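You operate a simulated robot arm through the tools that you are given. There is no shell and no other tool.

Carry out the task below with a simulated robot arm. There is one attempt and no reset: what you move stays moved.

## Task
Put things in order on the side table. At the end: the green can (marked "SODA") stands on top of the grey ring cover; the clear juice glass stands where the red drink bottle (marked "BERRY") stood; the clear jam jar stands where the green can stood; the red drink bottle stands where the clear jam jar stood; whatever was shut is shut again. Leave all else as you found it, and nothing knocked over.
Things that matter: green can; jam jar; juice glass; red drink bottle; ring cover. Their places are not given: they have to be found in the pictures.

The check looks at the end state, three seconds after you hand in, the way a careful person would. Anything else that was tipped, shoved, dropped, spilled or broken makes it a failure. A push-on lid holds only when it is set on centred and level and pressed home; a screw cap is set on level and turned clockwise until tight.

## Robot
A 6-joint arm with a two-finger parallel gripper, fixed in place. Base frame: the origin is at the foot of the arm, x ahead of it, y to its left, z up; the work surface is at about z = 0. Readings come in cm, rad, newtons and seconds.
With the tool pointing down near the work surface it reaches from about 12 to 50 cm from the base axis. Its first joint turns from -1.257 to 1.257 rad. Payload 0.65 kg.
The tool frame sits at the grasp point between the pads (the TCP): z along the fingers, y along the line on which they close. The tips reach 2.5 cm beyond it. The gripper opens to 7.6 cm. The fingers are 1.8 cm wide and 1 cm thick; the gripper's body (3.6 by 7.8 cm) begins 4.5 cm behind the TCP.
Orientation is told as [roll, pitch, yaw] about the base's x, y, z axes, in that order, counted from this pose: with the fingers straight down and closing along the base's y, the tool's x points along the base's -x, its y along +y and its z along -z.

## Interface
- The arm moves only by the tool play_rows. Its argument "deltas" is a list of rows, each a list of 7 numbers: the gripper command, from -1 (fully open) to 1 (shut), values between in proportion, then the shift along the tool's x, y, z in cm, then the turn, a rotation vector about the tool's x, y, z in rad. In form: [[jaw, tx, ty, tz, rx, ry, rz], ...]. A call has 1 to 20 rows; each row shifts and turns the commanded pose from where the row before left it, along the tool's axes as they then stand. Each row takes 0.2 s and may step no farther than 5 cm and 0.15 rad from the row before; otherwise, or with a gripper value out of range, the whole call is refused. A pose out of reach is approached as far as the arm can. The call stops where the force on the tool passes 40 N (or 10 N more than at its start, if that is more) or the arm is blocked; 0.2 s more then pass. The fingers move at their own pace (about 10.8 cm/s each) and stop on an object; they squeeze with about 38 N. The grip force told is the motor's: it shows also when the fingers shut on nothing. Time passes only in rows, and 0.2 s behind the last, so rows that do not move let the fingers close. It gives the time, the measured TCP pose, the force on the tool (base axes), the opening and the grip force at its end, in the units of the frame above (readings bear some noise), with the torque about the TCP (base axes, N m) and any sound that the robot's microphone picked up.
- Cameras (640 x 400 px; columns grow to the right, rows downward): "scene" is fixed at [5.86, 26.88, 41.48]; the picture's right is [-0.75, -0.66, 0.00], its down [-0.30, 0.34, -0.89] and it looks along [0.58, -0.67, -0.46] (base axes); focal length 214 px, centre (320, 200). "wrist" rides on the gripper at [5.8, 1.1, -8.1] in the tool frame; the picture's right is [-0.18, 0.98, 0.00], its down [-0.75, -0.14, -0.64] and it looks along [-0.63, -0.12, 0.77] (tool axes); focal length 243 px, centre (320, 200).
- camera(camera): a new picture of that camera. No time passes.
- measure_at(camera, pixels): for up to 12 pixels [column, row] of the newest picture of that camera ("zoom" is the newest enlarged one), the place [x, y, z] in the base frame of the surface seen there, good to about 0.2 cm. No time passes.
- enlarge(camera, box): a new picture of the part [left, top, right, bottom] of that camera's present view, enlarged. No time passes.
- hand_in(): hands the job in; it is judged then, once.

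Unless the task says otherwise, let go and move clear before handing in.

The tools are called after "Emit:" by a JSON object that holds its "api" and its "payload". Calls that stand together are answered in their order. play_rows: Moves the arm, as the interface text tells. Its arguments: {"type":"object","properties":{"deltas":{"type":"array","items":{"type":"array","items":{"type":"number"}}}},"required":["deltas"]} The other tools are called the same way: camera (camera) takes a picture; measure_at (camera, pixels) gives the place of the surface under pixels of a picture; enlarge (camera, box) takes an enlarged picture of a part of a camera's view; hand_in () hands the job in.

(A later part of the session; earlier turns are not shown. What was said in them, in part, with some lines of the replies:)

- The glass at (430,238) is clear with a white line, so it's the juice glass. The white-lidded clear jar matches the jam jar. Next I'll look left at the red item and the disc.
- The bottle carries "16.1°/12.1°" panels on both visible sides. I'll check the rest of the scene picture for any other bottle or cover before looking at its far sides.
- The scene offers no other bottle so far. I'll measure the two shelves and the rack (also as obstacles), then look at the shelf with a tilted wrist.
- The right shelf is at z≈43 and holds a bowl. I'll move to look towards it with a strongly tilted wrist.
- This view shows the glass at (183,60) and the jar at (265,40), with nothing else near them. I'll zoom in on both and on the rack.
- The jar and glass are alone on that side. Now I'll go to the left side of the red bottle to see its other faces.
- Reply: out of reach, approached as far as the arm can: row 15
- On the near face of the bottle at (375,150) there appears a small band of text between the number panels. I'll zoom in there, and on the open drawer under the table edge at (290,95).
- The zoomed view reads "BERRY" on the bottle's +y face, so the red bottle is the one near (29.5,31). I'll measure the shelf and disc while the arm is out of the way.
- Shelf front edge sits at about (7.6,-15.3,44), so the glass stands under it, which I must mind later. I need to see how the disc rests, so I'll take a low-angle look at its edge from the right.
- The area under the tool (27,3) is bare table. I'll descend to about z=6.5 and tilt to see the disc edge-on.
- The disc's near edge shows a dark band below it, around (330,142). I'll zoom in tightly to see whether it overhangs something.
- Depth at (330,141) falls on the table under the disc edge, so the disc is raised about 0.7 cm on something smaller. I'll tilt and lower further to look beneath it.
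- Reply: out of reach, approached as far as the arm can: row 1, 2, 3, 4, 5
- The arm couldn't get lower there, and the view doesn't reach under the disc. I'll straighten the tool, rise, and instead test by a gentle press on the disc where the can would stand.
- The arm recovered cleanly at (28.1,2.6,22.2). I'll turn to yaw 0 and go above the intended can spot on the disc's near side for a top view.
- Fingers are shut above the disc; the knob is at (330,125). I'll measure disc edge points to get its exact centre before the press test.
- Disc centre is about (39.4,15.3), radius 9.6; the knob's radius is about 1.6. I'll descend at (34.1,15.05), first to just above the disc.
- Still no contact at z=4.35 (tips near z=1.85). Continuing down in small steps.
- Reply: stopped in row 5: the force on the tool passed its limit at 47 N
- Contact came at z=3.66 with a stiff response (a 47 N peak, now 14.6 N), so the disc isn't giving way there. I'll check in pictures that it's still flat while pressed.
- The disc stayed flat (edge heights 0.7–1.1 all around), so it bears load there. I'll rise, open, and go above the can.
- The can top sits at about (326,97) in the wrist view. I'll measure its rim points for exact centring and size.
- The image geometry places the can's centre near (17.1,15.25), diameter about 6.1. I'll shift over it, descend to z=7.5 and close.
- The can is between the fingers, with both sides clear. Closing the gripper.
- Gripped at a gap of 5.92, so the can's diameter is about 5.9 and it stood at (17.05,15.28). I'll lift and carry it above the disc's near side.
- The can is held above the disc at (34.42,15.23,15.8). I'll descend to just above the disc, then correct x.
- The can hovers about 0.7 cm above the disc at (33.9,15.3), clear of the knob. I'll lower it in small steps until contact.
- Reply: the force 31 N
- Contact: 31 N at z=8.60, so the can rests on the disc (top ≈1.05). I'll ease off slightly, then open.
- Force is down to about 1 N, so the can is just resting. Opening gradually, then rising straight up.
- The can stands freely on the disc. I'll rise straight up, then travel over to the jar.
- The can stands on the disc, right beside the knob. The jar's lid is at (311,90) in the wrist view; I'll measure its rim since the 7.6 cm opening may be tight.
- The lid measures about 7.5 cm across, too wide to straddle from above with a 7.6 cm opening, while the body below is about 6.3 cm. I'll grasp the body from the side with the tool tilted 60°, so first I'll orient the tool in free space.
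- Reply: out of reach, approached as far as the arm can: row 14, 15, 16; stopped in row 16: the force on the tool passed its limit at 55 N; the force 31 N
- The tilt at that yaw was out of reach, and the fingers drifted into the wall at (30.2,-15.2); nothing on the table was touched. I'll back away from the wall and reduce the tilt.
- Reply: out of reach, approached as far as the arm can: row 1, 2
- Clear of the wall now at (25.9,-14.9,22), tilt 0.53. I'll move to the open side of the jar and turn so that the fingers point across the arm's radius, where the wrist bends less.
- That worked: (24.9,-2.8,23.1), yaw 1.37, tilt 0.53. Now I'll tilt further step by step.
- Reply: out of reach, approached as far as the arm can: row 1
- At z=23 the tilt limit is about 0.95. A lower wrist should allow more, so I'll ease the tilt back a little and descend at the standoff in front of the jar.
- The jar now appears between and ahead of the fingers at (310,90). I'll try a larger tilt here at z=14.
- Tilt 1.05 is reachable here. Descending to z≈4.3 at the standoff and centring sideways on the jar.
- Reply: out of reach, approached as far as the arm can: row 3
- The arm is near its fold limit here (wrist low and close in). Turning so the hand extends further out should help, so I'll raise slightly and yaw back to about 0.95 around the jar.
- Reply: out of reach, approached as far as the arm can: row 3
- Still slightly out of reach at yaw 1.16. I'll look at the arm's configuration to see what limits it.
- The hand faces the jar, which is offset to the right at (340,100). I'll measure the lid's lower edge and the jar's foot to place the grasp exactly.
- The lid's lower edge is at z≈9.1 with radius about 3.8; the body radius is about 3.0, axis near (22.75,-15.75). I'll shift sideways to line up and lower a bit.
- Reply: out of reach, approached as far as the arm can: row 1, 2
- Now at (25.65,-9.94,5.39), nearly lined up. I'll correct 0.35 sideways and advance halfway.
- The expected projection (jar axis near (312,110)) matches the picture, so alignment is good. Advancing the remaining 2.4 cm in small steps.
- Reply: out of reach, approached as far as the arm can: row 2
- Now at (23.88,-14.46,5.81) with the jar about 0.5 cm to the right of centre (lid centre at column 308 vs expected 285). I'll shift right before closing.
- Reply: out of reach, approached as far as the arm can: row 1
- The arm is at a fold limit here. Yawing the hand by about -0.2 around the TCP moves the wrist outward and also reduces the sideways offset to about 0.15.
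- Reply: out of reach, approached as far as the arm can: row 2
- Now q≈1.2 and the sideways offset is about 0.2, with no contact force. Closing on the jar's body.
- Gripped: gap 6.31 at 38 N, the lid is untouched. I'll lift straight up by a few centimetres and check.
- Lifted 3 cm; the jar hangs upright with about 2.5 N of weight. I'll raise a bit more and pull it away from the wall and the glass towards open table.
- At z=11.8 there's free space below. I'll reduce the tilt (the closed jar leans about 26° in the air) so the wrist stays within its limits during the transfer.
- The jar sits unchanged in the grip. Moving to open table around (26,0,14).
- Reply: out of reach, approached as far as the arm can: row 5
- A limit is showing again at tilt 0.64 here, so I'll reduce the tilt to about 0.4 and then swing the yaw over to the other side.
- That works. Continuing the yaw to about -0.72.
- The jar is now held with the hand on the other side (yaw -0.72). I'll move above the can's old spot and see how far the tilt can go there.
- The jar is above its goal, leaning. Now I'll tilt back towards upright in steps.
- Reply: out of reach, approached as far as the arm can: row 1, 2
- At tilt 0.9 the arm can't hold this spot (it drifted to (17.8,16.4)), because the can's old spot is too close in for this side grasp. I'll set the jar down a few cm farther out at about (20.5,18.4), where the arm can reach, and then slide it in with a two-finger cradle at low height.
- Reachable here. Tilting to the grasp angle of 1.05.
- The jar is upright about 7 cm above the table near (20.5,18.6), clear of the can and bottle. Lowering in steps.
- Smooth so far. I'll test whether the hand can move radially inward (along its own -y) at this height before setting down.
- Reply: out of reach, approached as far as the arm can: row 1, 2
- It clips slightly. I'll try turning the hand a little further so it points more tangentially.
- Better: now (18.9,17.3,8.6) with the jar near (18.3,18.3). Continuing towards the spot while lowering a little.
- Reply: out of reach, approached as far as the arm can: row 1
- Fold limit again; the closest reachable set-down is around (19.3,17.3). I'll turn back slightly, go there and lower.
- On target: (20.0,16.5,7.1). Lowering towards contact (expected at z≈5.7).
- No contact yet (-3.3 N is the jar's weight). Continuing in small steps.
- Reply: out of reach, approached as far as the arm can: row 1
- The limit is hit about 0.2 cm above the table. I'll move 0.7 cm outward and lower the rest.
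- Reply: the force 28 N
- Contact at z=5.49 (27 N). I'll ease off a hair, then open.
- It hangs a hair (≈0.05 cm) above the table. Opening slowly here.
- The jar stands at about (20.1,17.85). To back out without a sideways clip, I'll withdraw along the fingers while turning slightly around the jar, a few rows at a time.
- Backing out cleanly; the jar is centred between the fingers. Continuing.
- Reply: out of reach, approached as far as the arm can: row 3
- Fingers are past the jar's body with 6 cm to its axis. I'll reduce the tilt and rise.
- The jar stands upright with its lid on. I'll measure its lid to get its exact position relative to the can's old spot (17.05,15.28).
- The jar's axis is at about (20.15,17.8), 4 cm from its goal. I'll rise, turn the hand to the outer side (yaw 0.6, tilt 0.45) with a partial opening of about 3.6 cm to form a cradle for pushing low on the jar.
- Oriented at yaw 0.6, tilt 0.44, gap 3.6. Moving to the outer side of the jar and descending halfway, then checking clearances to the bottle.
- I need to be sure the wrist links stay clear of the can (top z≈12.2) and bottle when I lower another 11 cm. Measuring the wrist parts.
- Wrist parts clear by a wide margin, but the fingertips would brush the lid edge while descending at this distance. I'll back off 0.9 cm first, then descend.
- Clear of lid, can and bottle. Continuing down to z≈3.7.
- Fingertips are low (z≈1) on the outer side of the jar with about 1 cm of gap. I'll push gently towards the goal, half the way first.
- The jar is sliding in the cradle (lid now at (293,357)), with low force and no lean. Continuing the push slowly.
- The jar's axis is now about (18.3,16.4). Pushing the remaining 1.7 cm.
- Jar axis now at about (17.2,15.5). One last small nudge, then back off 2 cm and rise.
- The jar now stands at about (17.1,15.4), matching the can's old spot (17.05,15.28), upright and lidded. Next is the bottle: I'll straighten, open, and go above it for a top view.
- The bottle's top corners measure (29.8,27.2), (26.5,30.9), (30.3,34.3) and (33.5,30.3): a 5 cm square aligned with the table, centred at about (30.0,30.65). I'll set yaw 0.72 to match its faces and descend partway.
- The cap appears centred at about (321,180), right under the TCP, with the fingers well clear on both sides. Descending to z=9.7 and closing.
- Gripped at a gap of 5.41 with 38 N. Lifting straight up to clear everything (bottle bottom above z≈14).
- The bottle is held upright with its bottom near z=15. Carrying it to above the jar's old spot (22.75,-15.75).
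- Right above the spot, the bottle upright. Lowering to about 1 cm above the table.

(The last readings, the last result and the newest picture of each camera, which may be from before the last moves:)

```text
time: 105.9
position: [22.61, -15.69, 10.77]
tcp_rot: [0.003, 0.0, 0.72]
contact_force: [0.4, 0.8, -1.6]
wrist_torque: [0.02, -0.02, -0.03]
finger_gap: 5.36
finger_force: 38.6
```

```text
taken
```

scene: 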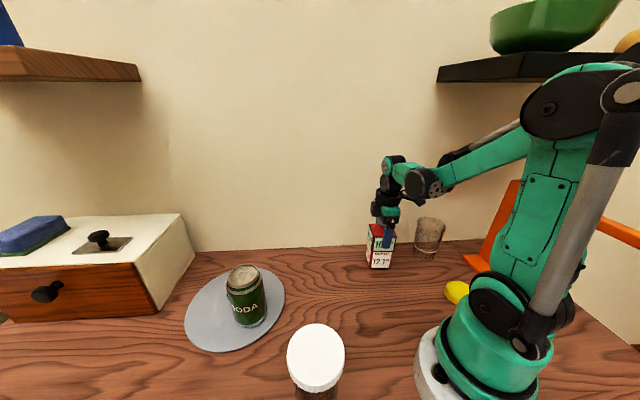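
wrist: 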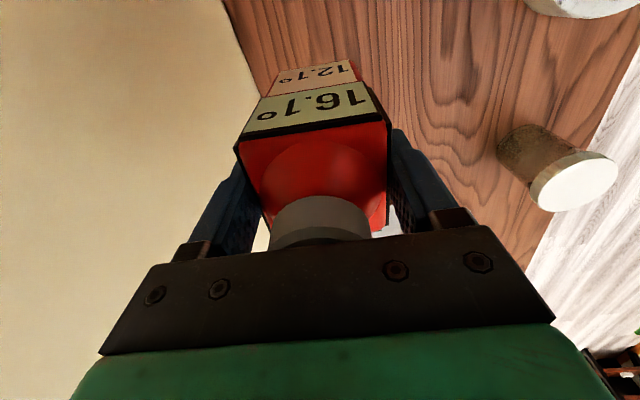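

Just above the table and well away from the glass. Lowering the last centimetre in small steps.

Emit:
{"api": "play_rows", "payload": {"deltas": [[1, 0, 0, 0.4, 0, 0, 0], [1, 0, 0, 0.2, 0, 0, 0], [1, 0, 0, 0.1, 0, 0, 0], [1, 0, 0, 0.1, 0, 0, 0]]}}

```text
time: 106.9
position: [22.72, -15.78, 9.97]
tcp_rot: [0.001, 0.0, 0.722]
contact_force: [0.2, -1.3, -1.7]
wrist_torque: [0.01, 0.02, -0.04]
finger_gap: 5.39
finger_force: 38.2
```

Emit:
{"api": "play_rows", "payload": {"deltas": [[1, 0, 0, 0.07, 0, 0, 0], [1, 0, 0, 0.05, 0, 0, 0]]}}

```text
time: 107.5
position: [22.59, -15.7, 9.89]
tcp_rot: [0.001, 0.001, 0.722]
contact_force: [0.2, 0.3, -1.9]
wrist_torque: [0.02, 0.0, 0.05]
finger_gap: 5.34
finger_force: 38.0
```

Emit:
{"api": "play_rows", "payload": {"deltas": [[1, 0, 0, 0.05, 0, 0, 0], [1, 0, 0, 0.05, 0, 0, 0]]}}

```text
time: 108.1
position: [22.53, -15.89, 9.81]
tcp_rot: [0.002, 0.002, 0.72]
contact_force: [-2.4, -2.1, 27.1]
wrist_torque: [0.04, -0.36, -0.15]
finger_gap: 5.39
finger_force: 37.9
```

Contact (27 N). Easing off a hair and opening.

Emit:
{"api": "play_rows", "payload": {"deltas": [[1, 0, 0, -0.05, 0, 0, 0], [1, 0, 0, 0, 0, 0, 0], [-0.45, 0, 0, 0, 0, 0, 0], [-0.6, 0, 0, 0, 0, 0, 0], [-0.8, 0, 0, 0, 0, 0, 0], [-1, 0, 0, 0, 0, 0, 0]]}}

Emit:
{"api": "camera", "payload": {"camera": "scene"}}

Emit:
{"api": "camera", "payload": {"camera": "wrist"}}

```text
time: 109.5
position: [22.58, -15.74, 9.78]
tcp_rot: [0.002, -0.002, 0.72]
contact_force: [-1.5, 0.3, -0.1]
wrist_torque: [0.04, 0.0, 0.0]
finger_gap: 7.6
finger_force: 0.2
```

```text
taken
```

scene: 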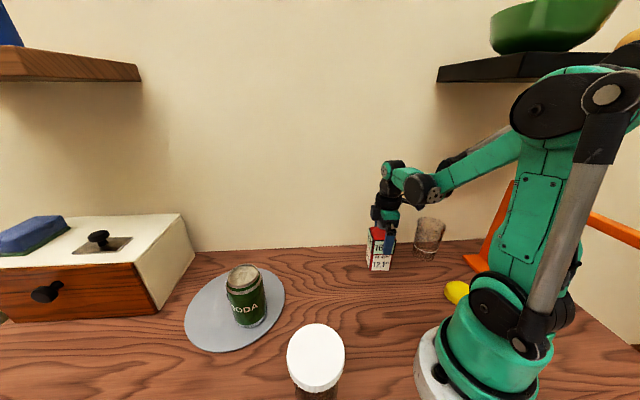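

```text
taken
```

wrist: 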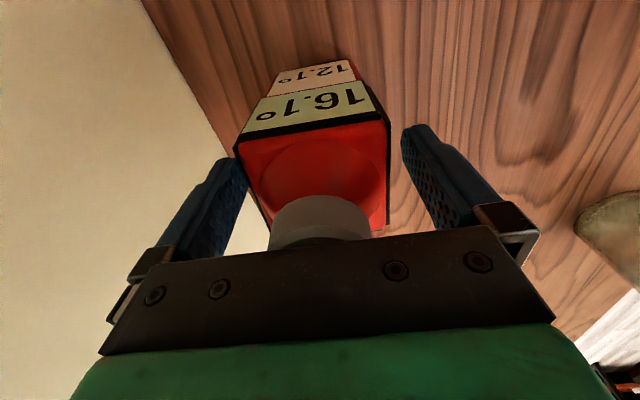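

The bottle stands on its own at (22.6,-15.75). I'll rise clear of it, then move inward and turn the hand for the glass.

Emit:
{"api": "play_rows", "payload": {"deltas": [[-1, 0, 0, -2, 0, 0, 0], [-1, 0, 0, -4, 0, 0, 0], [-1, 0, 0, -4, 0, 0, 0], [-1, 0, 0, -3.5, 0, 0, 0], [-1, 0.6, 4.3, 0, 0, 0, 0], [-1, 0.6, 4.3, 0, 0, 0, 0], [-1, 0, 0, 0, 0, 0, 0.147], [-1, 0, 0, 0, 0, 0, 0.147], [-1, 0, 0, 0, 0, 0, 0.147], [-1, 0, 0, 0, 0, 0, 0.147], [-1, 0, 0, 0, 0, 0, 0.147], [-1, 0, 0, 0, 0, 0, 0.147], [-1, 0, 0, 0, 0, 0, 0.147], [-1, 0, 0, 0, 0, 0, 0.147], [-1, 0, 0, 0, 0, 0, 0.147], [-1, 0, 0, 0, 0, 0, 0.147], [-1, 0, 0, 0, 0, 0, 0.147]]}}

Emit:
{"api": "camera", "payload": {"camera": "wrist"}}

Emit:
{"api": "camera", "payload": {"camera": "scene"}}

```text
time: 113.1
position: [16.08, -10.22, 23.23]
tcp_rot: [0.0, 0.001, -0.897]
contact_force: [-0.5, 0.6, -0.3]
wrist_torque: [-0.01, 0.01, -0.01]
finger_gap: 7.61
finger_force: 0.1
```

```text
taken
```

wrist: 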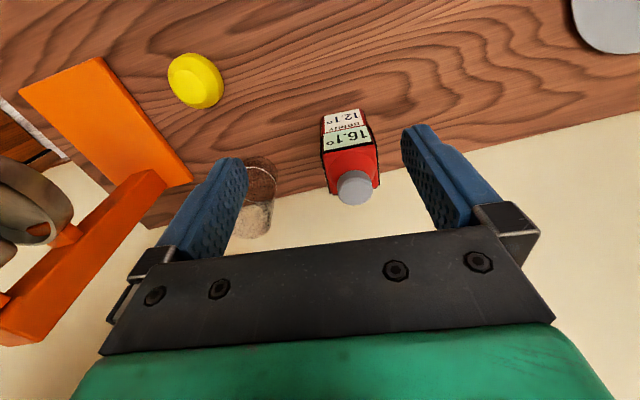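

```text
taken
```

scene: 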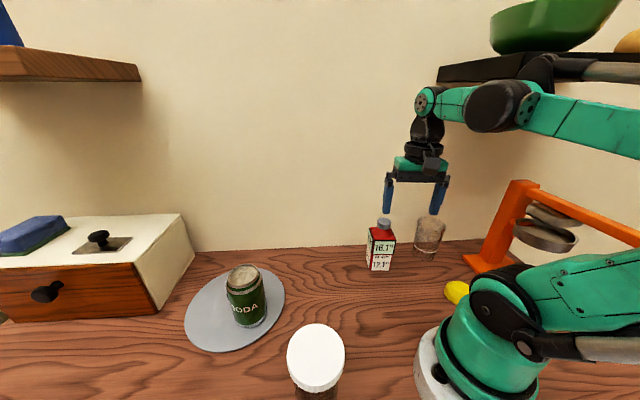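

The bottle stands upright at the jar's old place. Before going under the shelf I'll measure how high the wrist joint and forearm stand.

Emit:
{"api": "measure_at", "payload": {"camera": "scene", "pixels": [[497, 105], [495, 85], [440, 100], [425, 95], [545, 65], [560, 110], [600, 110], [600, 70], [410, 175], [388, 195], [445, 195]]}}

Emit:
{"api": "enlarge", "payload": {"camera": "wrist", "box": [200, 100, 420, 250]}}

```text
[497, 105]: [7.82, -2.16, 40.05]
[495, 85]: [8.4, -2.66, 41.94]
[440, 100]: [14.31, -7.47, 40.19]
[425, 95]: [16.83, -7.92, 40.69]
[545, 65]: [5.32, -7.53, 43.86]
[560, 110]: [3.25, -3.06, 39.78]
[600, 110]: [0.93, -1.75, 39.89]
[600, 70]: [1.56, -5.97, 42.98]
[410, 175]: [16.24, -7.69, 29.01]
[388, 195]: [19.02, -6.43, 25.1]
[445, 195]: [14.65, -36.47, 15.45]
```

```text
2.67 times, centred on (310, 175) of wrist
```

zoom: 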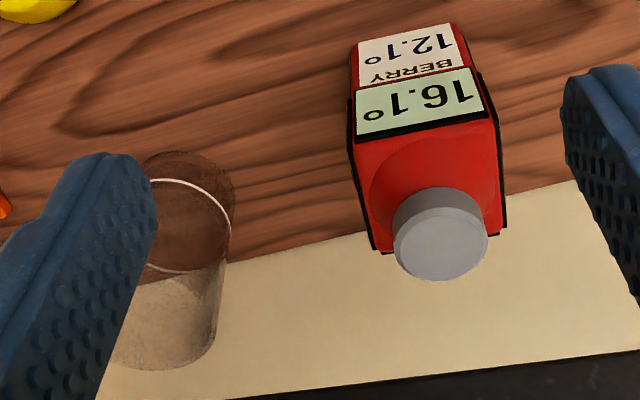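

Vertical-tool height from TCP to the wrist joint top is about 20 cm, so at z≈15 everything stays below the shelf (z≈43). I'll lower here to z=15 and approach the glass from the base side.

Emit:
{"api": "play_rows", "payload": {"deltas": [[-1, 0, 0, 4.1, 0, 0, 0], [-1, 0, 0, 4.1, 0, 0, 0], [-1, -0.76, -3.21, 0, 0, 0, 0], [-1, -0.76, -3.21, 0, 0, 0, 0], [-1, -0.76, -3.21, 0, 0, 0, 0], [-1, 0, 0, 0, 0, 0, 0]]}}

Emit:
{"api": "camera", "payload": {"camera": "wrist"}}

Emit:
{"api": "camera", "payload": {"camera": "scene"}}

```text
time: 114.5
position: [10.09, -17.79, 15.07]
tcp_rot: [-0.002, 0.001, -0.896]
contact_force: [-0.2, 0.3, -1.4]
wrist_torque: [0.0, 0.03, -0.04]
finger_gap: 7.59
finger_force: 0.0
```

```text
taken
```

wrist: 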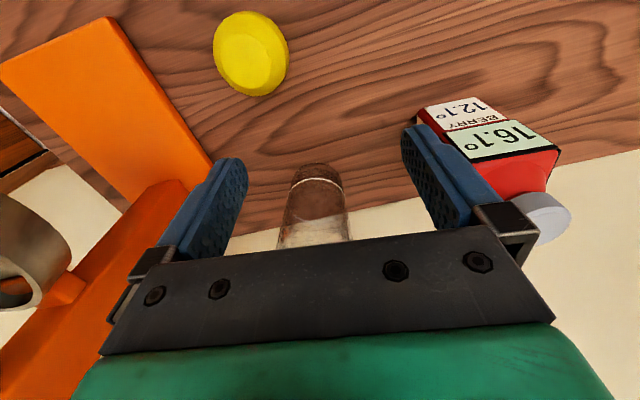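

```text
taken
```

scene: 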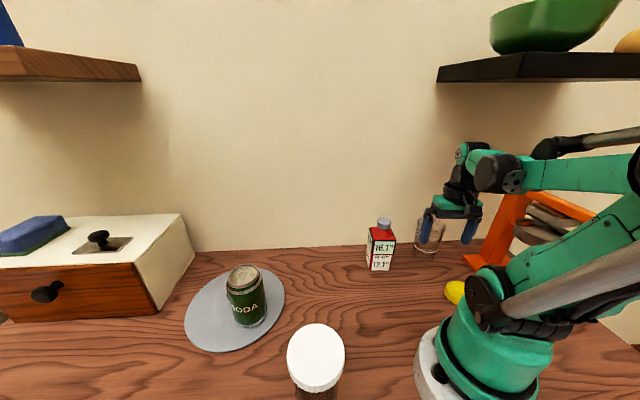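

The glass base is visible at about (317,175), dead ahead. I'll zoom in to locate its axis exactly.

Emit:
{"api": "enlarge", "payload": {"camera": "wrist", "box": [250, 140, 390, 260]}}

Emit:
{"api": "measure_at", "payload": {"camera": "wrist", "pixels": [[317, 163], [317, 170], [317, 180], [290, 182], [343, 182], [300, 220], [340, 220], [317, 230], [317, 158], [317, 200]]}}

```text
3.33 times, centred on (320, 200) of wrist
```

zoom: 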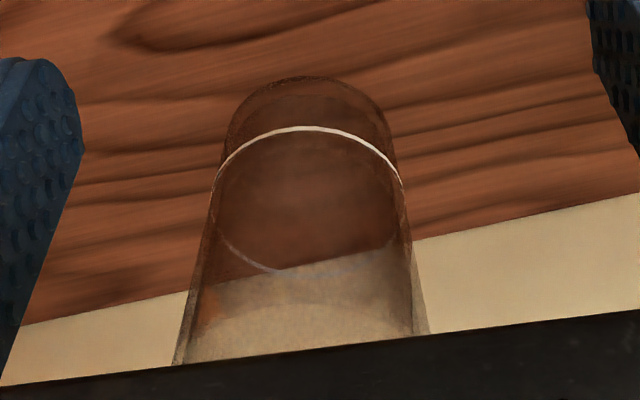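

```text
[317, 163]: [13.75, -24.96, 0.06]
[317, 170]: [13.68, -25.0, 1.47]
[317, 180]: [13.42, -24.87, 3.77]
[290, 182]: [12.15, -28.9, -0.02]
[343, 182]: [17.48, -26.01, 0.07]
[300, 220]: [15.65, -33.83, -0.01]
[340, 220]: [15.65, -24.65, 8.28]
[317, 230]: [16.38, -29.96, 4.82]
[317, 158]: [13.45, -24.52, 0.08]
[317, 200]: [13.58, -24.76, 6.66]
```

The near surface of the glass measures about (13.7,-25.0), which puts its axis near (15.0,-27.6). I'll cross-check with the scene camera.

Emit:
{"api": "enlarge", "payload": {"camera": "scene", "box": [395, 205, 465, 275]}}

Emit:
{"api": "measure_at", "payload": {"camera": "scene", "pixels": [[418, 258], [422, 258], [426, 258], [430, 258], [426, 260], [426, 262], [420, 250], [424, 250], [430, 250], [434, 250], [426, 245], [432, 240]]}}

```text
5.71 times, centred on (430, 240) of scene
```

zoom: 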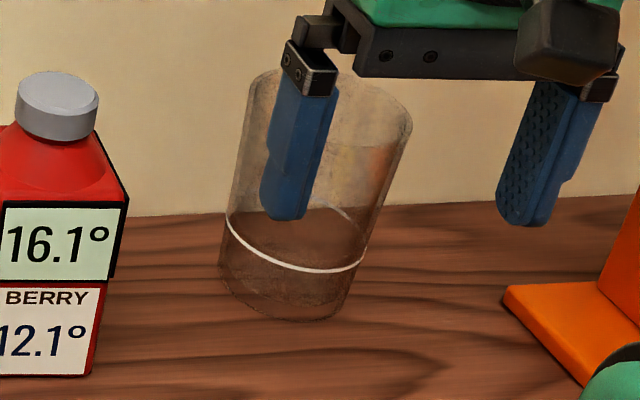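

```text
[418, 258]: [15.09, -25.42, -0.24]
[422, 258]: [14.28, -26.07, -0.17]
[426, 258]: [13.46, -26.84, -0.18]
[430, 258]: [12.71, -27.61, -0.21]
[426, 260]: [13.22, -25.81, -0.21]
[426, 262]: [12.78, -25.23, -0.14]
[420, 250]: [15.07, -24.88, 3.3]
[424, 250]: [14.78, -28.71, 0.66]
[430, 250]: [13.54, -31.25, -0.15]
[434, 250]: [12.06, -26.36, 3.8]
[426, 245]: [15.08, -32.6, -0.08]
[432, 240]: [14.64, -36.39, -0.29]
```

Combining both cameras, the glass axis is near (14.6,-27.7). I'll move halfway over it at z=15 and check the arm against the shelf.

Emit:
{"api": "play_rows", "payload": {"deltas": [[-1, -2.63, -0.66, 0, 0, 0, 0], [-1, -2.63, -0.66, 0, 0, 0, 0]]}}

Emit:
{"api": "camera", "payload": {"camera": "scene"}}

Emit:
{"api": "camera", "payload": {"camera": "wrist"}}

```text
time: 115.1
position: [12.32, -22.83, 15.03]
tcp_rot: [0.001, 0.001, -0.895]
contact_force: [0.5, 0.0, 0.2]
wrist_torque: [0.03, 0.0, -0.02]
finger_gap: 7.6
finger_force: 0.1
```

```text
taken
```

scene: 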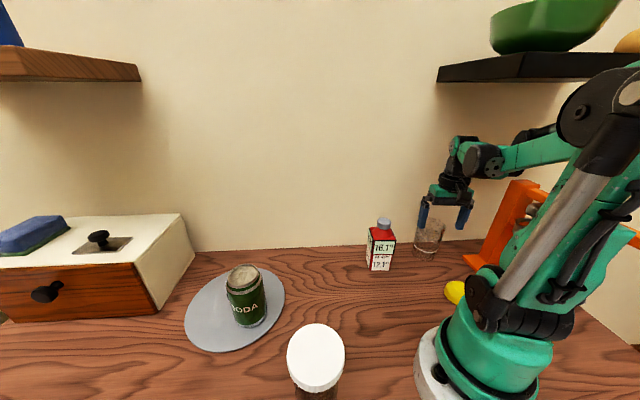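

```text
taken
```

wrist: 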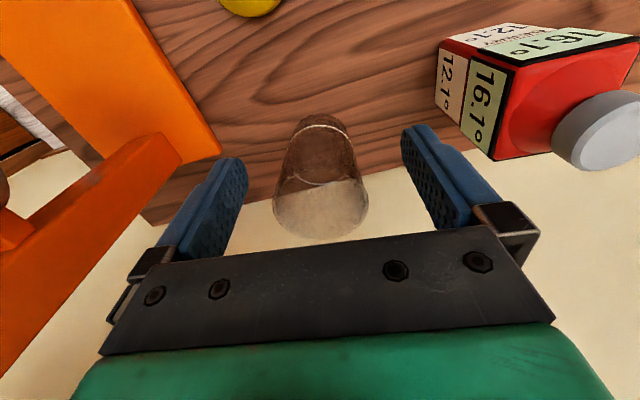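

Arm is well below the shelf. The glass is fully visible between the fingers; I'll zoom in for its exact axis.

Emit:
{"api": "enlarge", "payload": {"camera": "wrist", "box": [250, 100, 390, 250]}}

Emit:
{"api": "measure_at", "payload": {"camera": "wrist", "pixels": [[320, 116], [320, 125], [320, 135], [320, 150], [320, 165], [290, 175], [350, 170], [282, 185], [360, 180], [320, 178], [320, 182]]}}

```text
2.67 times, centred on (320, 175) of wrist
```

zoom: 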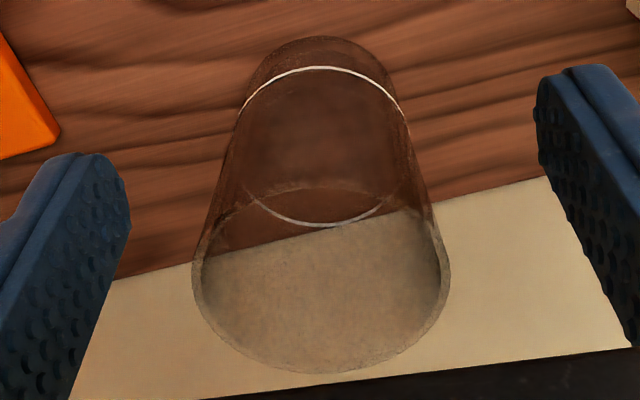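

```text
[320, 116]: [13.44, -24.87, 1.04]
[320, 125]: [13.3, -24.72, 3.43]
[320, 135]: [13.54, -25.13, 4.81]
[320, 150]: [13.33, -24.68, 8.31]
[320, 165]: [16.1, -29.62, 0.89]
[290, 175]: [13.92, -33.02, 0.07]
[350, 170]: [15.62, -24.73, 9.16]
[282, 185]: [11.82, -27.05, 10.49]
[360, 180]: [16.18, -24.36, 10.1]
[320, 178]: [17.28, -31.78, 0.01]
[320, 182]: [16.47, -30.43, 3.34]
```

Rim centre works out at about (14.75,-27.5), diameter ≈6.5 — it fits the 7.6 opening. Moving directly above it.

Emit:
{"api": "play_rows", "payload": {"deltas": [[-1, -2.55, -0.5, 0, 0, 0, 0], [-1, -2.55, -0.5, 0, 0, 0, 0], [-1, 0, 0, 0, 0, 0, 0]]}}

Emit:
{"api": "camera", "payload": {"camera": "wrist"}}

Emit:
{"api": "camera", "payload": {"camera": "scene"}}

```text
time: 115.9
position: [14.69, -27.41, 15.21]
tcp_rot: [0.0, 0.002, -0.894]
contact_force: [0.6, 0.1, -0.1]
wrist_torque: [-0.01, 0.05, 0.0]
finger_gap: 7.62
finger_force: 0.0
```

```text
taken
```

wrist: 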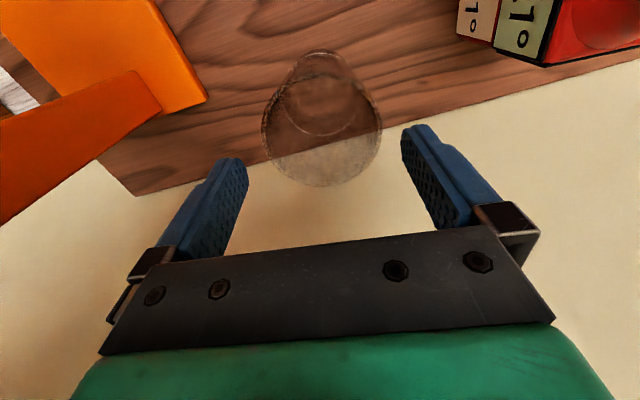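

```text
taken
```

scene: 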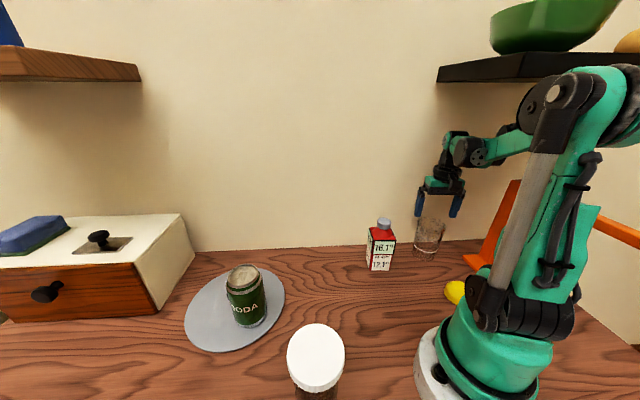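

The rim appears centred at about (322,131), matching the expected (320,134) for a point straight below. One zoom to check the sideways centring before descending.

Emit:
{"api": "enlarge", "payload": {"camera": "wrist", "box": [230, 40, 410, 200]}}

Emit:
{"api": "measure_at", "payload": {"camera": "wrist", "pixels": [[264, 125], [266, 130], [380, 125], [379, 130], [322, 185], [322, 183], [322, 78], [290, 175], [355, 172]]}}

```text
2.50 times, centred on (320, 120) of wrist
```

zoom: 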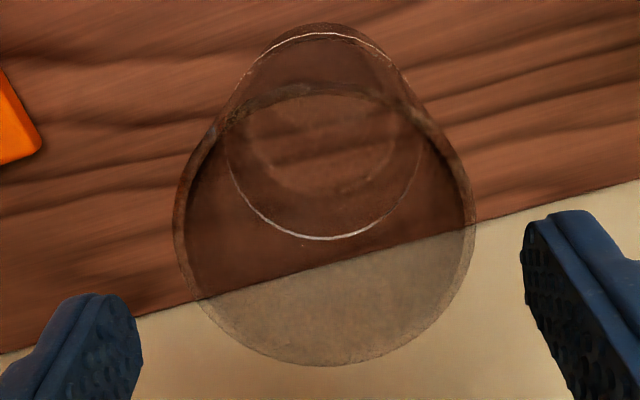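

```text
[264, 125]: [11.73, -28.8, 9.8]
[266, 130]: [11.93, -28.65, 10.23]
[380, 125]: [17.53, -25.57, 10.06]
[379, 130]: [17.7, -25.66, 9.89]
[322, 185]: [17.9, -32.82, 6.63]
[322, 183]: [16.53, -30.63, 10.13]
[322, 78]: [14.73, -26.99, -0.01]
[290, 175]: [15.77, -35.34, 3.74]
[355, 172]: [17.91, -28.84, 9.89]
```

Refined: the glass axis is about 0.38 cm further and 0.15 cm to the right, at (15.0,-27.6), with rim radius 3.35. I'll correct and lower until the tips are just above the rim for a last check.

Emit:
{"api": "play_rows", "payload": {"deltas": [[-1, -0.38, 0.15, 0, 0, 0, 0], [-1, 0, 0, 1.0, 0, 0, 0], [-1, 0, 0, 0.9, 0, 0, 0], [-1, 0, 0, 0, 0, 0, 0]]}}

Emit:
{"api": "camera", "payload": {"camera": "wrist"}}

Emit:
{"api": "enlarge", "payload": {"camera": "wrist", "box": [200, 50, 440, 240]}}

Emit:
{"api": "enlarge", "payload": {"camera": "scene", "box": [390, 160, 490, 275]}}

```text
time: 116.9
position: [15.1, -27.7, 13.38]
tcp_rot: [0.001, 0.002, -0.894]
contact_force: [0.7, 0.1, 0.0]
wrist_torque: [0.02, -0.05, -0.03]
finger_gap: 7.58
finger_force: 0.1
```

```text
taken
```

wrist: 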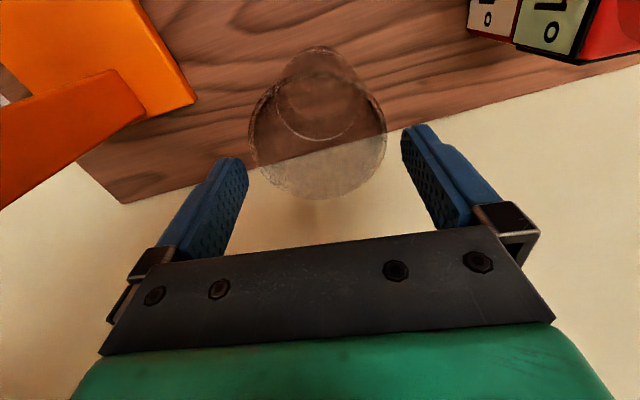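

```text
2.11 times, centred on (320, 145) of wrist
```

zoom: 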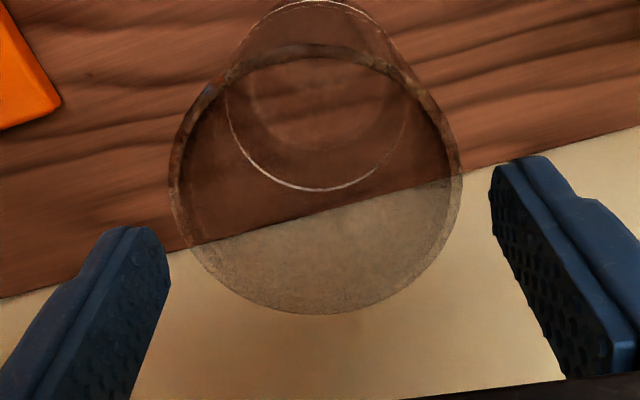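

```text
3.48 times, centred on (440, 218) of scene
```

zoom: 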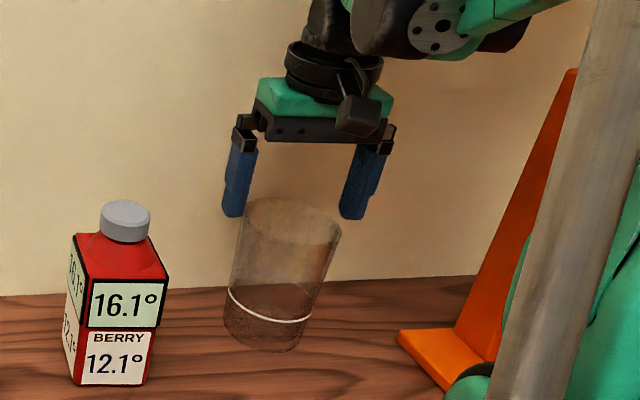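

Centred within 0.1 cm sideways and 0.2 cm lengthwise. Descending around the glass to z≈6.8 in gentle steps.

Emit:
{"api": "play_rows", "payload": {"deltas": [[-1, 0.1, -0.07, 1.0, 0, 0, 0], [-1, 0, 0, 1.0, 0, 0, 0], [-1, 0, 0, 1.2, 0, 0, 0], [-1, 0, 0, 1.2, 0, 0, 0], [-1, 0, 0, 1.2, 0, 0, 0], [-1, 0, 0, 0.95, 0, 0, 0], [-1, 0, 0, 0, 0, 0, 0]]}}

Emit:
{"api": "camera", "payload": {"camera": "wrist"}}

Emit:
{"api": "enlarge", "payload": {"camera": "scene", "box": [390, 160, 490, 275]}}

```text
time: 118.5
position: [14.91, -27.56, 6.79]
tcp_rot: [-0.002, 0.001, -0.894]
contact_force: [0.0, 0.6, -0.7]
wrist_torque: [-0.01, 0.0, 0.01]
finger_gap: 7.59
finger_force: 0.0
```

```text
taken
```

wrist: 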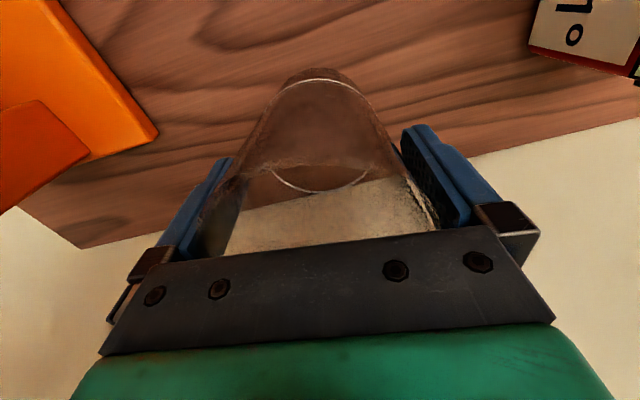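

```text
3.48 times, centred on (440, 218) of scene
```

zoom: 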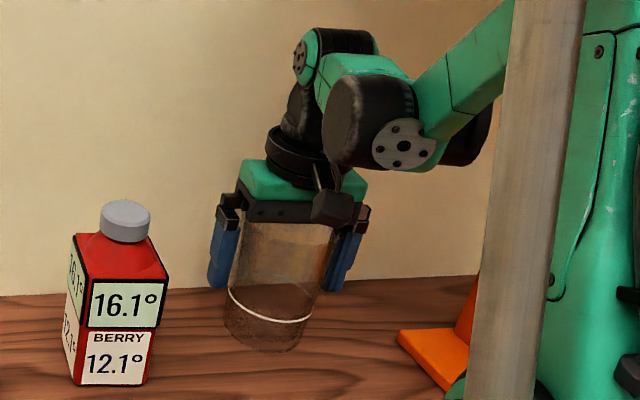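

The fingers straddle the glass without contact. Closing gradually with a moderate command to see the grip force.

Emit:
{"api": "play_rows", "payload": {"deltas": [[-0.8, 0, 0, 0, 0, 0, 0], [-0.7, 0, 0, 0, 0, 0, 0], [-0.6, 0, 0, 0, 0, 0, 0], [-0.3, 0, 0, 0, 0, 0, 0], [-0.3, 0, 0, 0, 0, 0, 0]]}}

```text
time: 119.7
position: [14.92, -27.67, 6.76]
tcp_rot: [0.001, 0.001, -0.896]
contact_force: [0.3, -0.3, 0.4]
wrist_torque: [0.01, -0.01, -0.02]
finger_gap: 7.14
finger_force: 37.7
```

Gripped at a gap of 7.14 with 38 N, so the glass is a bit wider than estimated but securely held. Lifting gently.

Emit:
{"api": "play_rows", "payload": {"deltas": [[-0.3, 0, 0, -0.4, 0, 0, 0], [-0.3, 0, 0, -0.8, 0, 0, 0], [-0.3, 0, 0, -1.2, 0, 0, 0], [-0.3, 0, 0, 0, 0, 0, 0]]}}

Emit:
{"api": "enlarge", "payload": {"camera": "scene", "box": [390, 160, 490, 275]}}

Emit:
{"api": "camera", "payload": {"camera": "wrist"}}

```text
time: 120.7
position: [15.04, -27.62, 9.11]
tcp_rot: [0.0, 0.002, -0.896]
contact_force: [-0.5, 0.2, -1.4]
wrist_torque: [-0.01, -0.02, 0.0]
finger_gap: 7.11
finger_force: 37.8
```

```text
3.48 times, centred on (440, 218) of scene
```

zoom: 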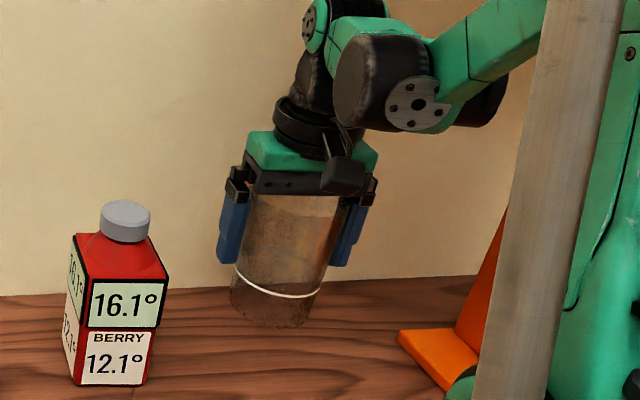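

```text
taken
```

wrist: 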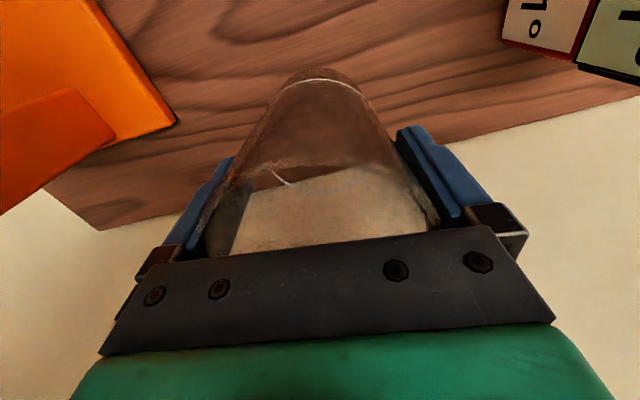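

The glass hangs level, about 2.3 cm above the table. I'll raise it a little more and retreat the way I came, staying under the shelf height.

Emit:
{"api": "play_rows", "payload": {"deltas": [[-0.3, 0, 0, -1.5, 0, 0, 0], [-0.3, 0.5, 0.1, -1.9, 0, 0, 0], [-0.3, 2.5, 0.48, 0, 0, 0, 0], [-0.3, 2.5, 0.48, 0, 0, 0, 0], [-0.3, 2.5, 0.48, 0, 0, 0, 0], [-0.3, 2.5, 0.48, 0, 0, 0, 0]]}}

Emit:
{"api": "camera", "payload": {"camera": "scene"}}

```text
time: 122.1
position: [9.79, -18.17, 12.73]
tcp_rot: [0.001, 0.003, -0.895]
contact_force: [-0.5, 0.0, -1.8]
wrist_torque: [-0.03, -0.01, 0.02]
finger_gap: 7.13
finger_force: 38.0
```

```text
taken
```

scene: 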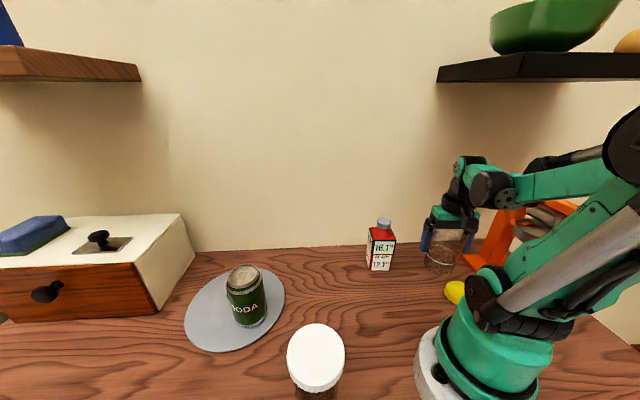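

Clear of the shelf's footprint next: moving to (16,-10) and then rising.

Emit:
{"api": "play_rows", "payload": {"deltas": [[-0.3, 0.84, 3.32, 0, 0, 0, 0], [-0.3, 0.84, 3.32, 0, 0, 0, 0], [-0.3, 0.84, 3.32, 0, 0, 0, 0], [-0.3, 0, 0, -3.5, 0, 0, 0], [-0.3, 0, 0, -3.7, 0, 0, 0], [-0.3, 0, 0, -3.5, 0, 0, 0], [-0.3, 0, 0, 0, 0, 0, -0.15], [-0.3, 0, 0, 0, 0, 0, -0.15], [-0.3, 0, 0, 0, 0, 0, -0.15], [-0.3, 0, 0, 0, 0, 0, -0.15], [-0.3, 0, 0, 0, 0, 0, -0.15], [-0.3, 0, 0, 0, 0, 0, -0.15]]}}

Emit:
{"api": "camera", "payload": {"camera": "scene"}}

```text
time: 124.7
position: [16.11, -9.98, 23.28]
tcp_rot: [0.002, 0.002, 0.005]
contact_force: [-0.9, -0.3, -1.9]
wrist_torque: [0.03, -0.04, 0.0]
finger_gap: 7.13
finger_force: 37.9
```

```text
taken
```

scene: 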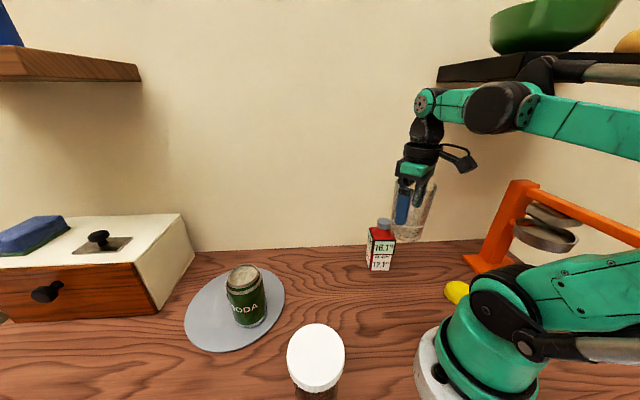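

The glass is held firmly at z=23 (its bottom about 16). Carrying it to above the bottle's old spot (30.0,30.65).

Emit:
{"api": "play_rows", "payload": {"deltas": [[-0.3, -0.9, 2.6, 0, 0, 0, 0], [-0.3, -1.16, 3.38, 0, 0, 0, 0], [-0.3, -1.16, 3.38, 0, 0, 0, 0], [-0.3, -1.16, 3.38, 0, 0, 0, 0], [-0.3, -1.16, 3.38, 0, 0, 0, 0], [-0.3, -1.16, 3.38, 0, 0, 0, 0], [-0.3, -1.16, 3.38, 0, 0, 0, 0], [-0.3, -1.16, 3.38, 0, 0, 0, 0], [-0.3, -1.16, 3.38, 0, 0, 0, 0], [-0.3, -1.16, 3.38, 0, 0, 0, 0], [-0.3, -1.16, 3.38, 0, 0, 0, 0], [-0.3, -1.16, 3.38, 0, 0, 0, 0], [-0.3, -0.26, 0.85, 0, 0, 0, 0], [-0.3, 0, 0, 0, 0, 0, 0]]}}

Emit:
{"api": "camera", "payload": {"camera": "scene"}}

Emit:
{"api": "camera", "payload": {"camera": "wrist"}}

```text
time: 127.7
position: [29.98, 30.8, 23.21]
tcp_rot: [0.004, 0.001, 0.004]
contact_force: [-0.1, 0.1, -2.8]
wrist_torque: [-0.01, 0.0, 0.01]
finger_gap: 7.13
finger_force: 37.8
```

```text
taken
```

scene: 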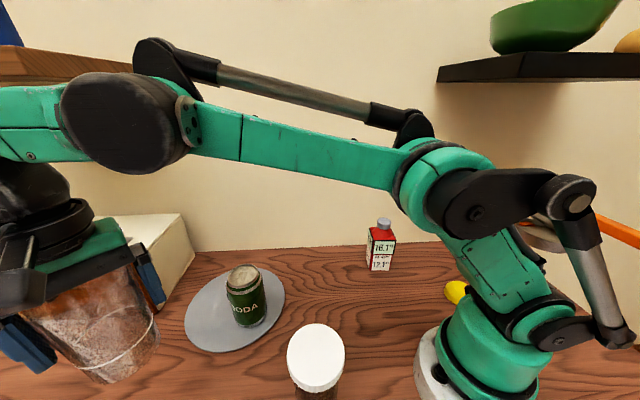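

```text
taken
```

wrist: 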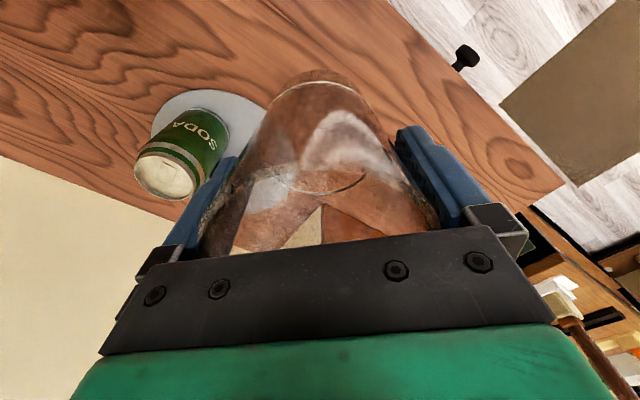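

Above the spot (29.98,30.8). Lowering to about 1 cm above the table.

Emit:
{"api": "play_rows", "payload": {"deltas": [[-0.3, 0, -0.1, 3.5, 0, 0, 0], [-0.3, 0, 0, 3.5, 0, 0, 0], [-0.3, 0, 0, 3.5, 0, 0, 0], [-0.3, 0, 0, 3.0, 0, 0, 0], [-0.3, 0, 0, 1.7, 0, 0, 0], [-0.3, 0, 0, 0, 0, 0, 0]]}}

Emit:
{"api": "camera", "payload": {"camera": "wrist"}}

Emit:
{"api": "camera", "payload": {"camera": "scene"}}

```text
time: 129.1
position: [29.93, 30.8, 8.06]
tcp_rot: [-0.001, 0.003, 0.004]
contact_force: [0.6, 0.2, -1.8]
wrist_torque: [-0.02, 0.0, 0.02]
finger_gap: 7.13
finger_force: 38.4
```

```text
taken
```

wrist: 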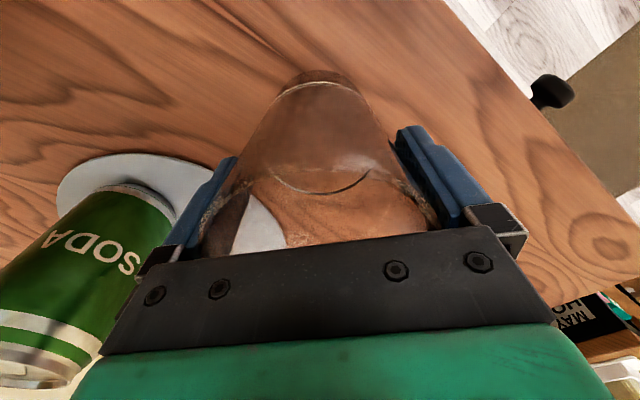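

```text
taken
```

scene: 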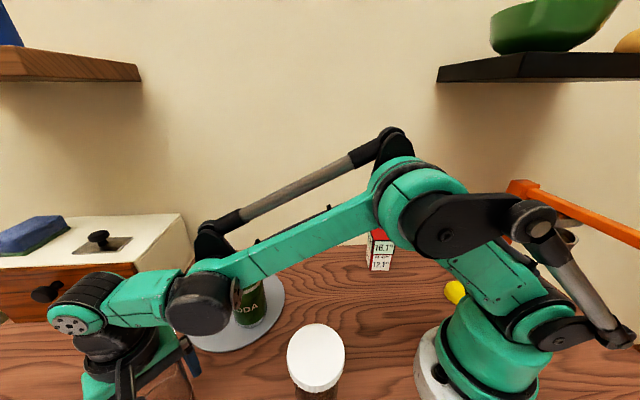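

About 1.2 cm to go. Lowering in small steps until contact.

Emit:
{"api": "play_rows", "payload": {"deltas": [[-0.3, 0, 0, 0.6, 0, 0, 0], [-0.3, 0, 0, 0.3, 0, 0, 0], [-0.3, 0, 0, 0.1, 0, 0, 0], [-0.3, 0, 0, 0.1, 0, 0, 0]]}}

```text
time: 130.1
position: [29.82, 30.56, 6.88]
tcp_rot: [0.002, 0.003, 0.004]
contact_force: [0.4, 1.0, -2.2]
wrist_torque: [0.01, 0.02, 0.01]
finger_gap: 7.1
finger_force: 38.7
```

Emit:
{"api": "play_rows", "payload": {"deltas": [[-0.3, 0, 0, 0.05, 0, 0, 0], [-0.3, 0, 0, 0.05, 0, 0, 0]]}}

```text
time: 130.7
position: [29.88, 30.68, 6.77]
tcp_rot: [0.002, 0.003, 0.003]
contact_force: [-0.2, 0.8, -2.5]
wrist_torque: [0.01, 0.0, 0.04]
finger_gap: 7.12
finger_force: 37.8
```

Emit:
{"api": "play_rows", "payload": {"deltas": [[-0.3, 0, 0, 0.05, 0, 0, 0], [-0.3, 0, 0, 0.03, 0, 0, 0]]}}

```text
time: 131.3
position: [29.98, 30.69, 6.72]
tcp_rot: [0.001, 0.002, 0.004]
contact_force: [0.0, -0.8, -1.8]
wrist_torque: [-0.04, 0.04, -0.01]
finger_gap: 7.11
finger_force: 38.3
```

Emit:
{"api": "play_rows", "payload": {"deltas": [[-0.3, 0, 0, 0.04, 0, 0, 0], [-0.3, 0, 0, 0.03, 0, 0, 0]]}}

```text
time: 131.9
position: [29.91, 30.7, 6.68]
tcp_rot: [-0.001, 0.002, 0.004]
contact_force: [-0.8, -1.1, 12.5]
wrist_torque: [-0.08, -0.18, -0.04]
finger_gap: 7.1
finger_force: 38.1
```

Contact (12.5 N). Easing off slightly and opening slowly.

Emit:
{"api": "play_rows", "payload": {"deltas": [[-0.3, 0, 0, -0.03, 0, 0, 0], [-0.3, 0, 0, 0, 0, 0, 0], [-0.88, 0, 0, 0, 0, 0, 0], [-0.94, 0, 0, 0, 0, 0, 0], [-1, 0, 0, 0, 0, 0, 0], [-1, 0, 0, 0, 0, 0, 0]]}}

Emit:
{"api": "camera", "payload": {"camera": "wrist"}}

```text
time: 133.3
position: [29.87, 30.54, 6.76]
tcp_rot: [0.003, 0.002, 0.004]
contact_force: [1.3, -0.3, 0.6]
wrist_torque: [-0.01, -0.02, -0.02]
finger_gap: 7.59
finger_force: 0.1
```

```text
taken
```

wrist: 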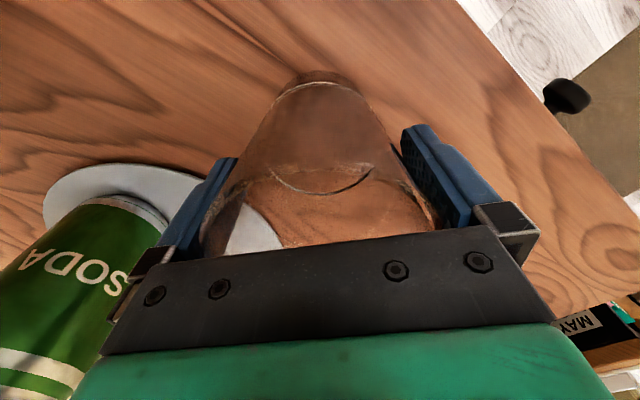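

Released. I'll rise straight up slowly, since the clearance each side is only about 0.2 cm.

Emit:
{"api": "play_rows", "payload": {"deltas": [[-1, 0, 0, -0.5, 0, 0, 0], [-1, 0, 0, -0.7, 0, 0, 0]]}}

Emit:
{"api": "camera", "payload": {"camera": "wrist"}}

```text
time: 133.9
position: [30.03, 30.57, 8.0]
tcp_rot: [0.002, 0.002, 0.003]
contact_force: [-0.3, 0.0, 0.6]
wrist_torque: [0.02, 0.0, 0.0]
finger_gap: 7.58
finger_force: 0.0
```

```text
taken
```

wrist: 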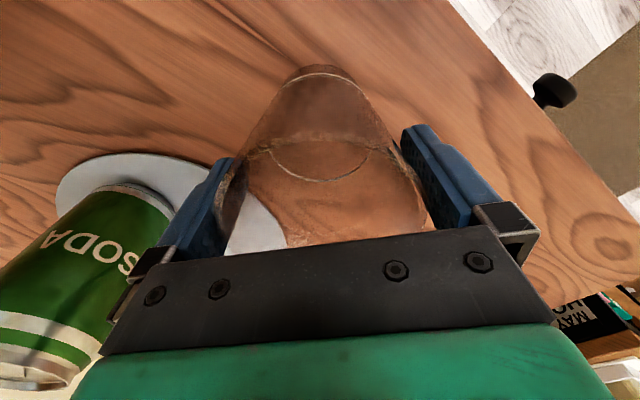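

The glass stays standing and there's no contact force. Continuing up.

Emit:
{"api": "play_rows", "payload": {"deltas": [[-1, 0, 0, -1, 0, 0, 0], [-1, 0, 0, -1.2, 0, 0, 0], [-1, 0, 0, -1.5, 0, 0, 0], [-1, 0, 0, -2, 0, 0, 0], [-1, 0, 0, -4, 0, 0, 0], [-1, 0, 0, -4, 0, 0, 0]]}}

Emit:
{"api": "camera", "payload": {"camera": "wrist"}}

Emit:
{"api": "camera", "payload": {"camera": "scene"}}

```text
time: 135.3
position: [30.07, 30.75, 21.4]
tcp_rot: [0.001, 0.002, 0.003]
contact_force: [-0.7, 0.3, -0.1]
wrist_torque: [-0.01, -0.02, 0.0]
finger_gap: 7.57
finger_force: 0.1
```

```text
taken
```

wrist: 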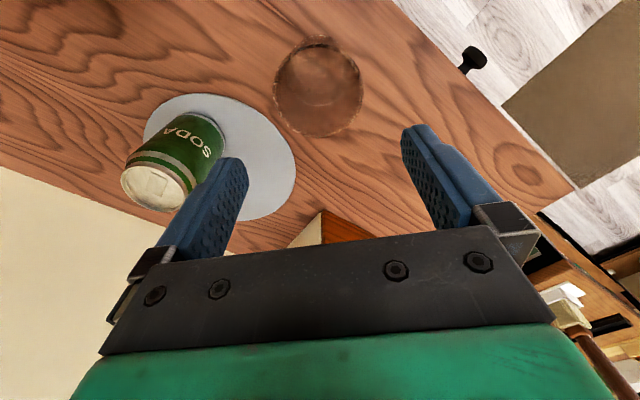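

```text
taken
```

scene: 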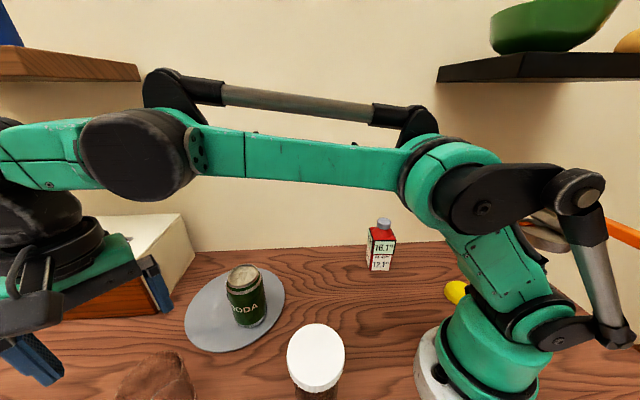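

All four are placed. I'll move the arm clear, up and back near its starting pose, then inspect everything.

Emit:
{"api": "play_rows", "payload": {"deltas": [[-1, 0, 0, -4.3, 0, 0, 0], [-1, 0, 0, -4.3, 0, 0, 0], [-1, 0, 0, -4.3, 0, 0, 0], [-1, -0.2, -4.4, 0, 0, 0, 0], [-1, -0.2, -4.4, 0, 0, 0, 0], [-1, -0.2, -4.4, 0, 0, 0, 0], [-1, -0.2, -4.4, 0, 0, 0, 0], [-1, -0.2, -4.4, 0, 0, 0, 0], [-1, 0, 0, 0, 0, 0, 0]]}}

Emit:
{"api": "camera", "payload": {"camera": "scene"}}

Emit:
{"api": "camera", "payload": {"camera": "wrist"}}

Emit:
{"api": "enlarge", "payload": {"camera": "scene", "box": [100, 250, 370, 400]}}

Emit:
{"api": "enlarge", "payload": {"camera": "scene", "box": [340, 190, 500, 310]}}

```text
time: 137.3
position: [28.68, 6.15, 30.9]
tcp_rot: [0.002, 0.002, 0.005]
contact_force: [0.3, -0.2, -0.2]
wrist_torque: [0.03, 0.02, -0.02]
finger_gap: 7.62
finger_force: 0.1
out of reach, approached as far as the arm can: row 2, 3
```

```text
taken
```

scene: 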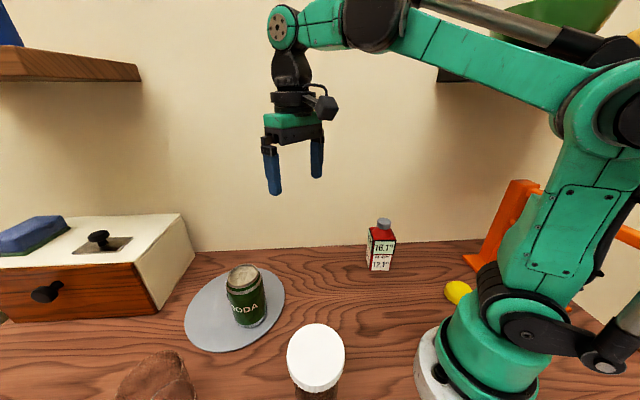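

```text
taken
```

wrist: 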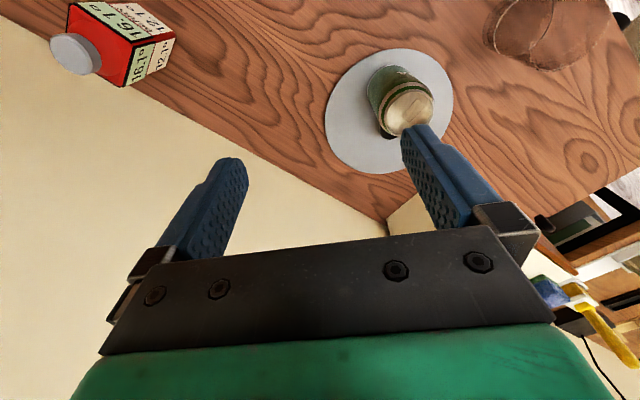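

```text
2.37 times, centred on (235, 325) of scene
```

zoom: 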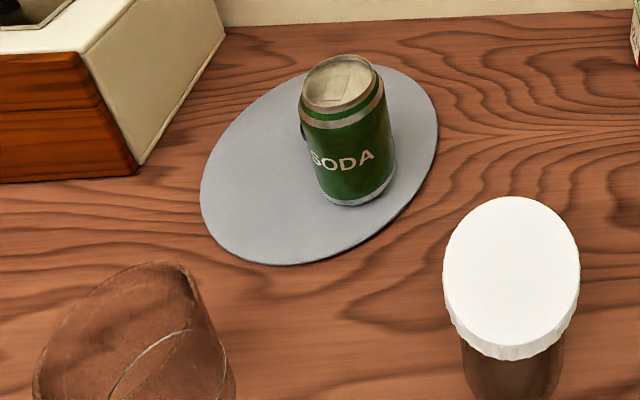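

```text
3.33 times, centred on (420, 250) of scene
```

zoom: 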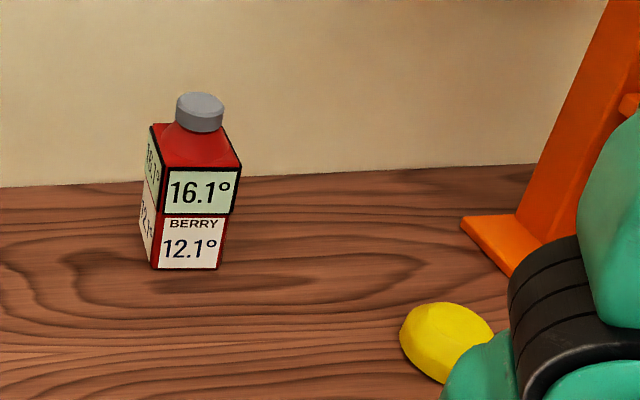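

The final pictures show the SODA can upright on the grey cover, the lidded jar at (17,15), the BERRY bottle upright at (22.6,-15.7) and the glass standing at about (29.8,30.7). Nothing else has moved and the arm is clear with the gripper empty, so I'm handing in.

Emit:
{"api": "hand_in", "payload": {}}

```text
The job is handed in.
```

I've handed the job in. In the last pictures, everything stood upright where the task asked, and nothing else appeared to have moved.

| Item | Goal | Where it ended |
|---|---|---|
| Green can (SODA) | On the grey ring cover | Standing on the cover, just beside its knob |
| Clear jam jar | The can's old spot, (17.05, 15.3) | About (17.1, 15.4), lid still on |
| Red drink bottle (BERRY) | The jar's old spot, (22.75, -15.75) | About (22.6, -15.75), cap still on |
| Clear juice glass | The bottle's old spot, (30.0, 30.65) | About (29.7, 30.7) |

- **Ring cover:** I took the grey disc with the black knob to be the ring cover; it was the only thing on the table that fit. It sits raised about 0.7 cm, so I pressed on it before placing the can. It held, with a brief peak of 47 N, and did not tip.
- **Jam jar:** the lid was too wide to grip from above, so I held the jar by its body from the side. I couldn't reach the can's old spot that way, so I set the jar down a few centimetres short and slid it in. The closed jar leaned about 37° in the air during the move.
- **Wall contact:** the fingers touched the wall once while I was turning the hand, peaking at about 55 N. Nothing on the table was touched.

I opened nothing, so the drawers and the hatch are as I found them.
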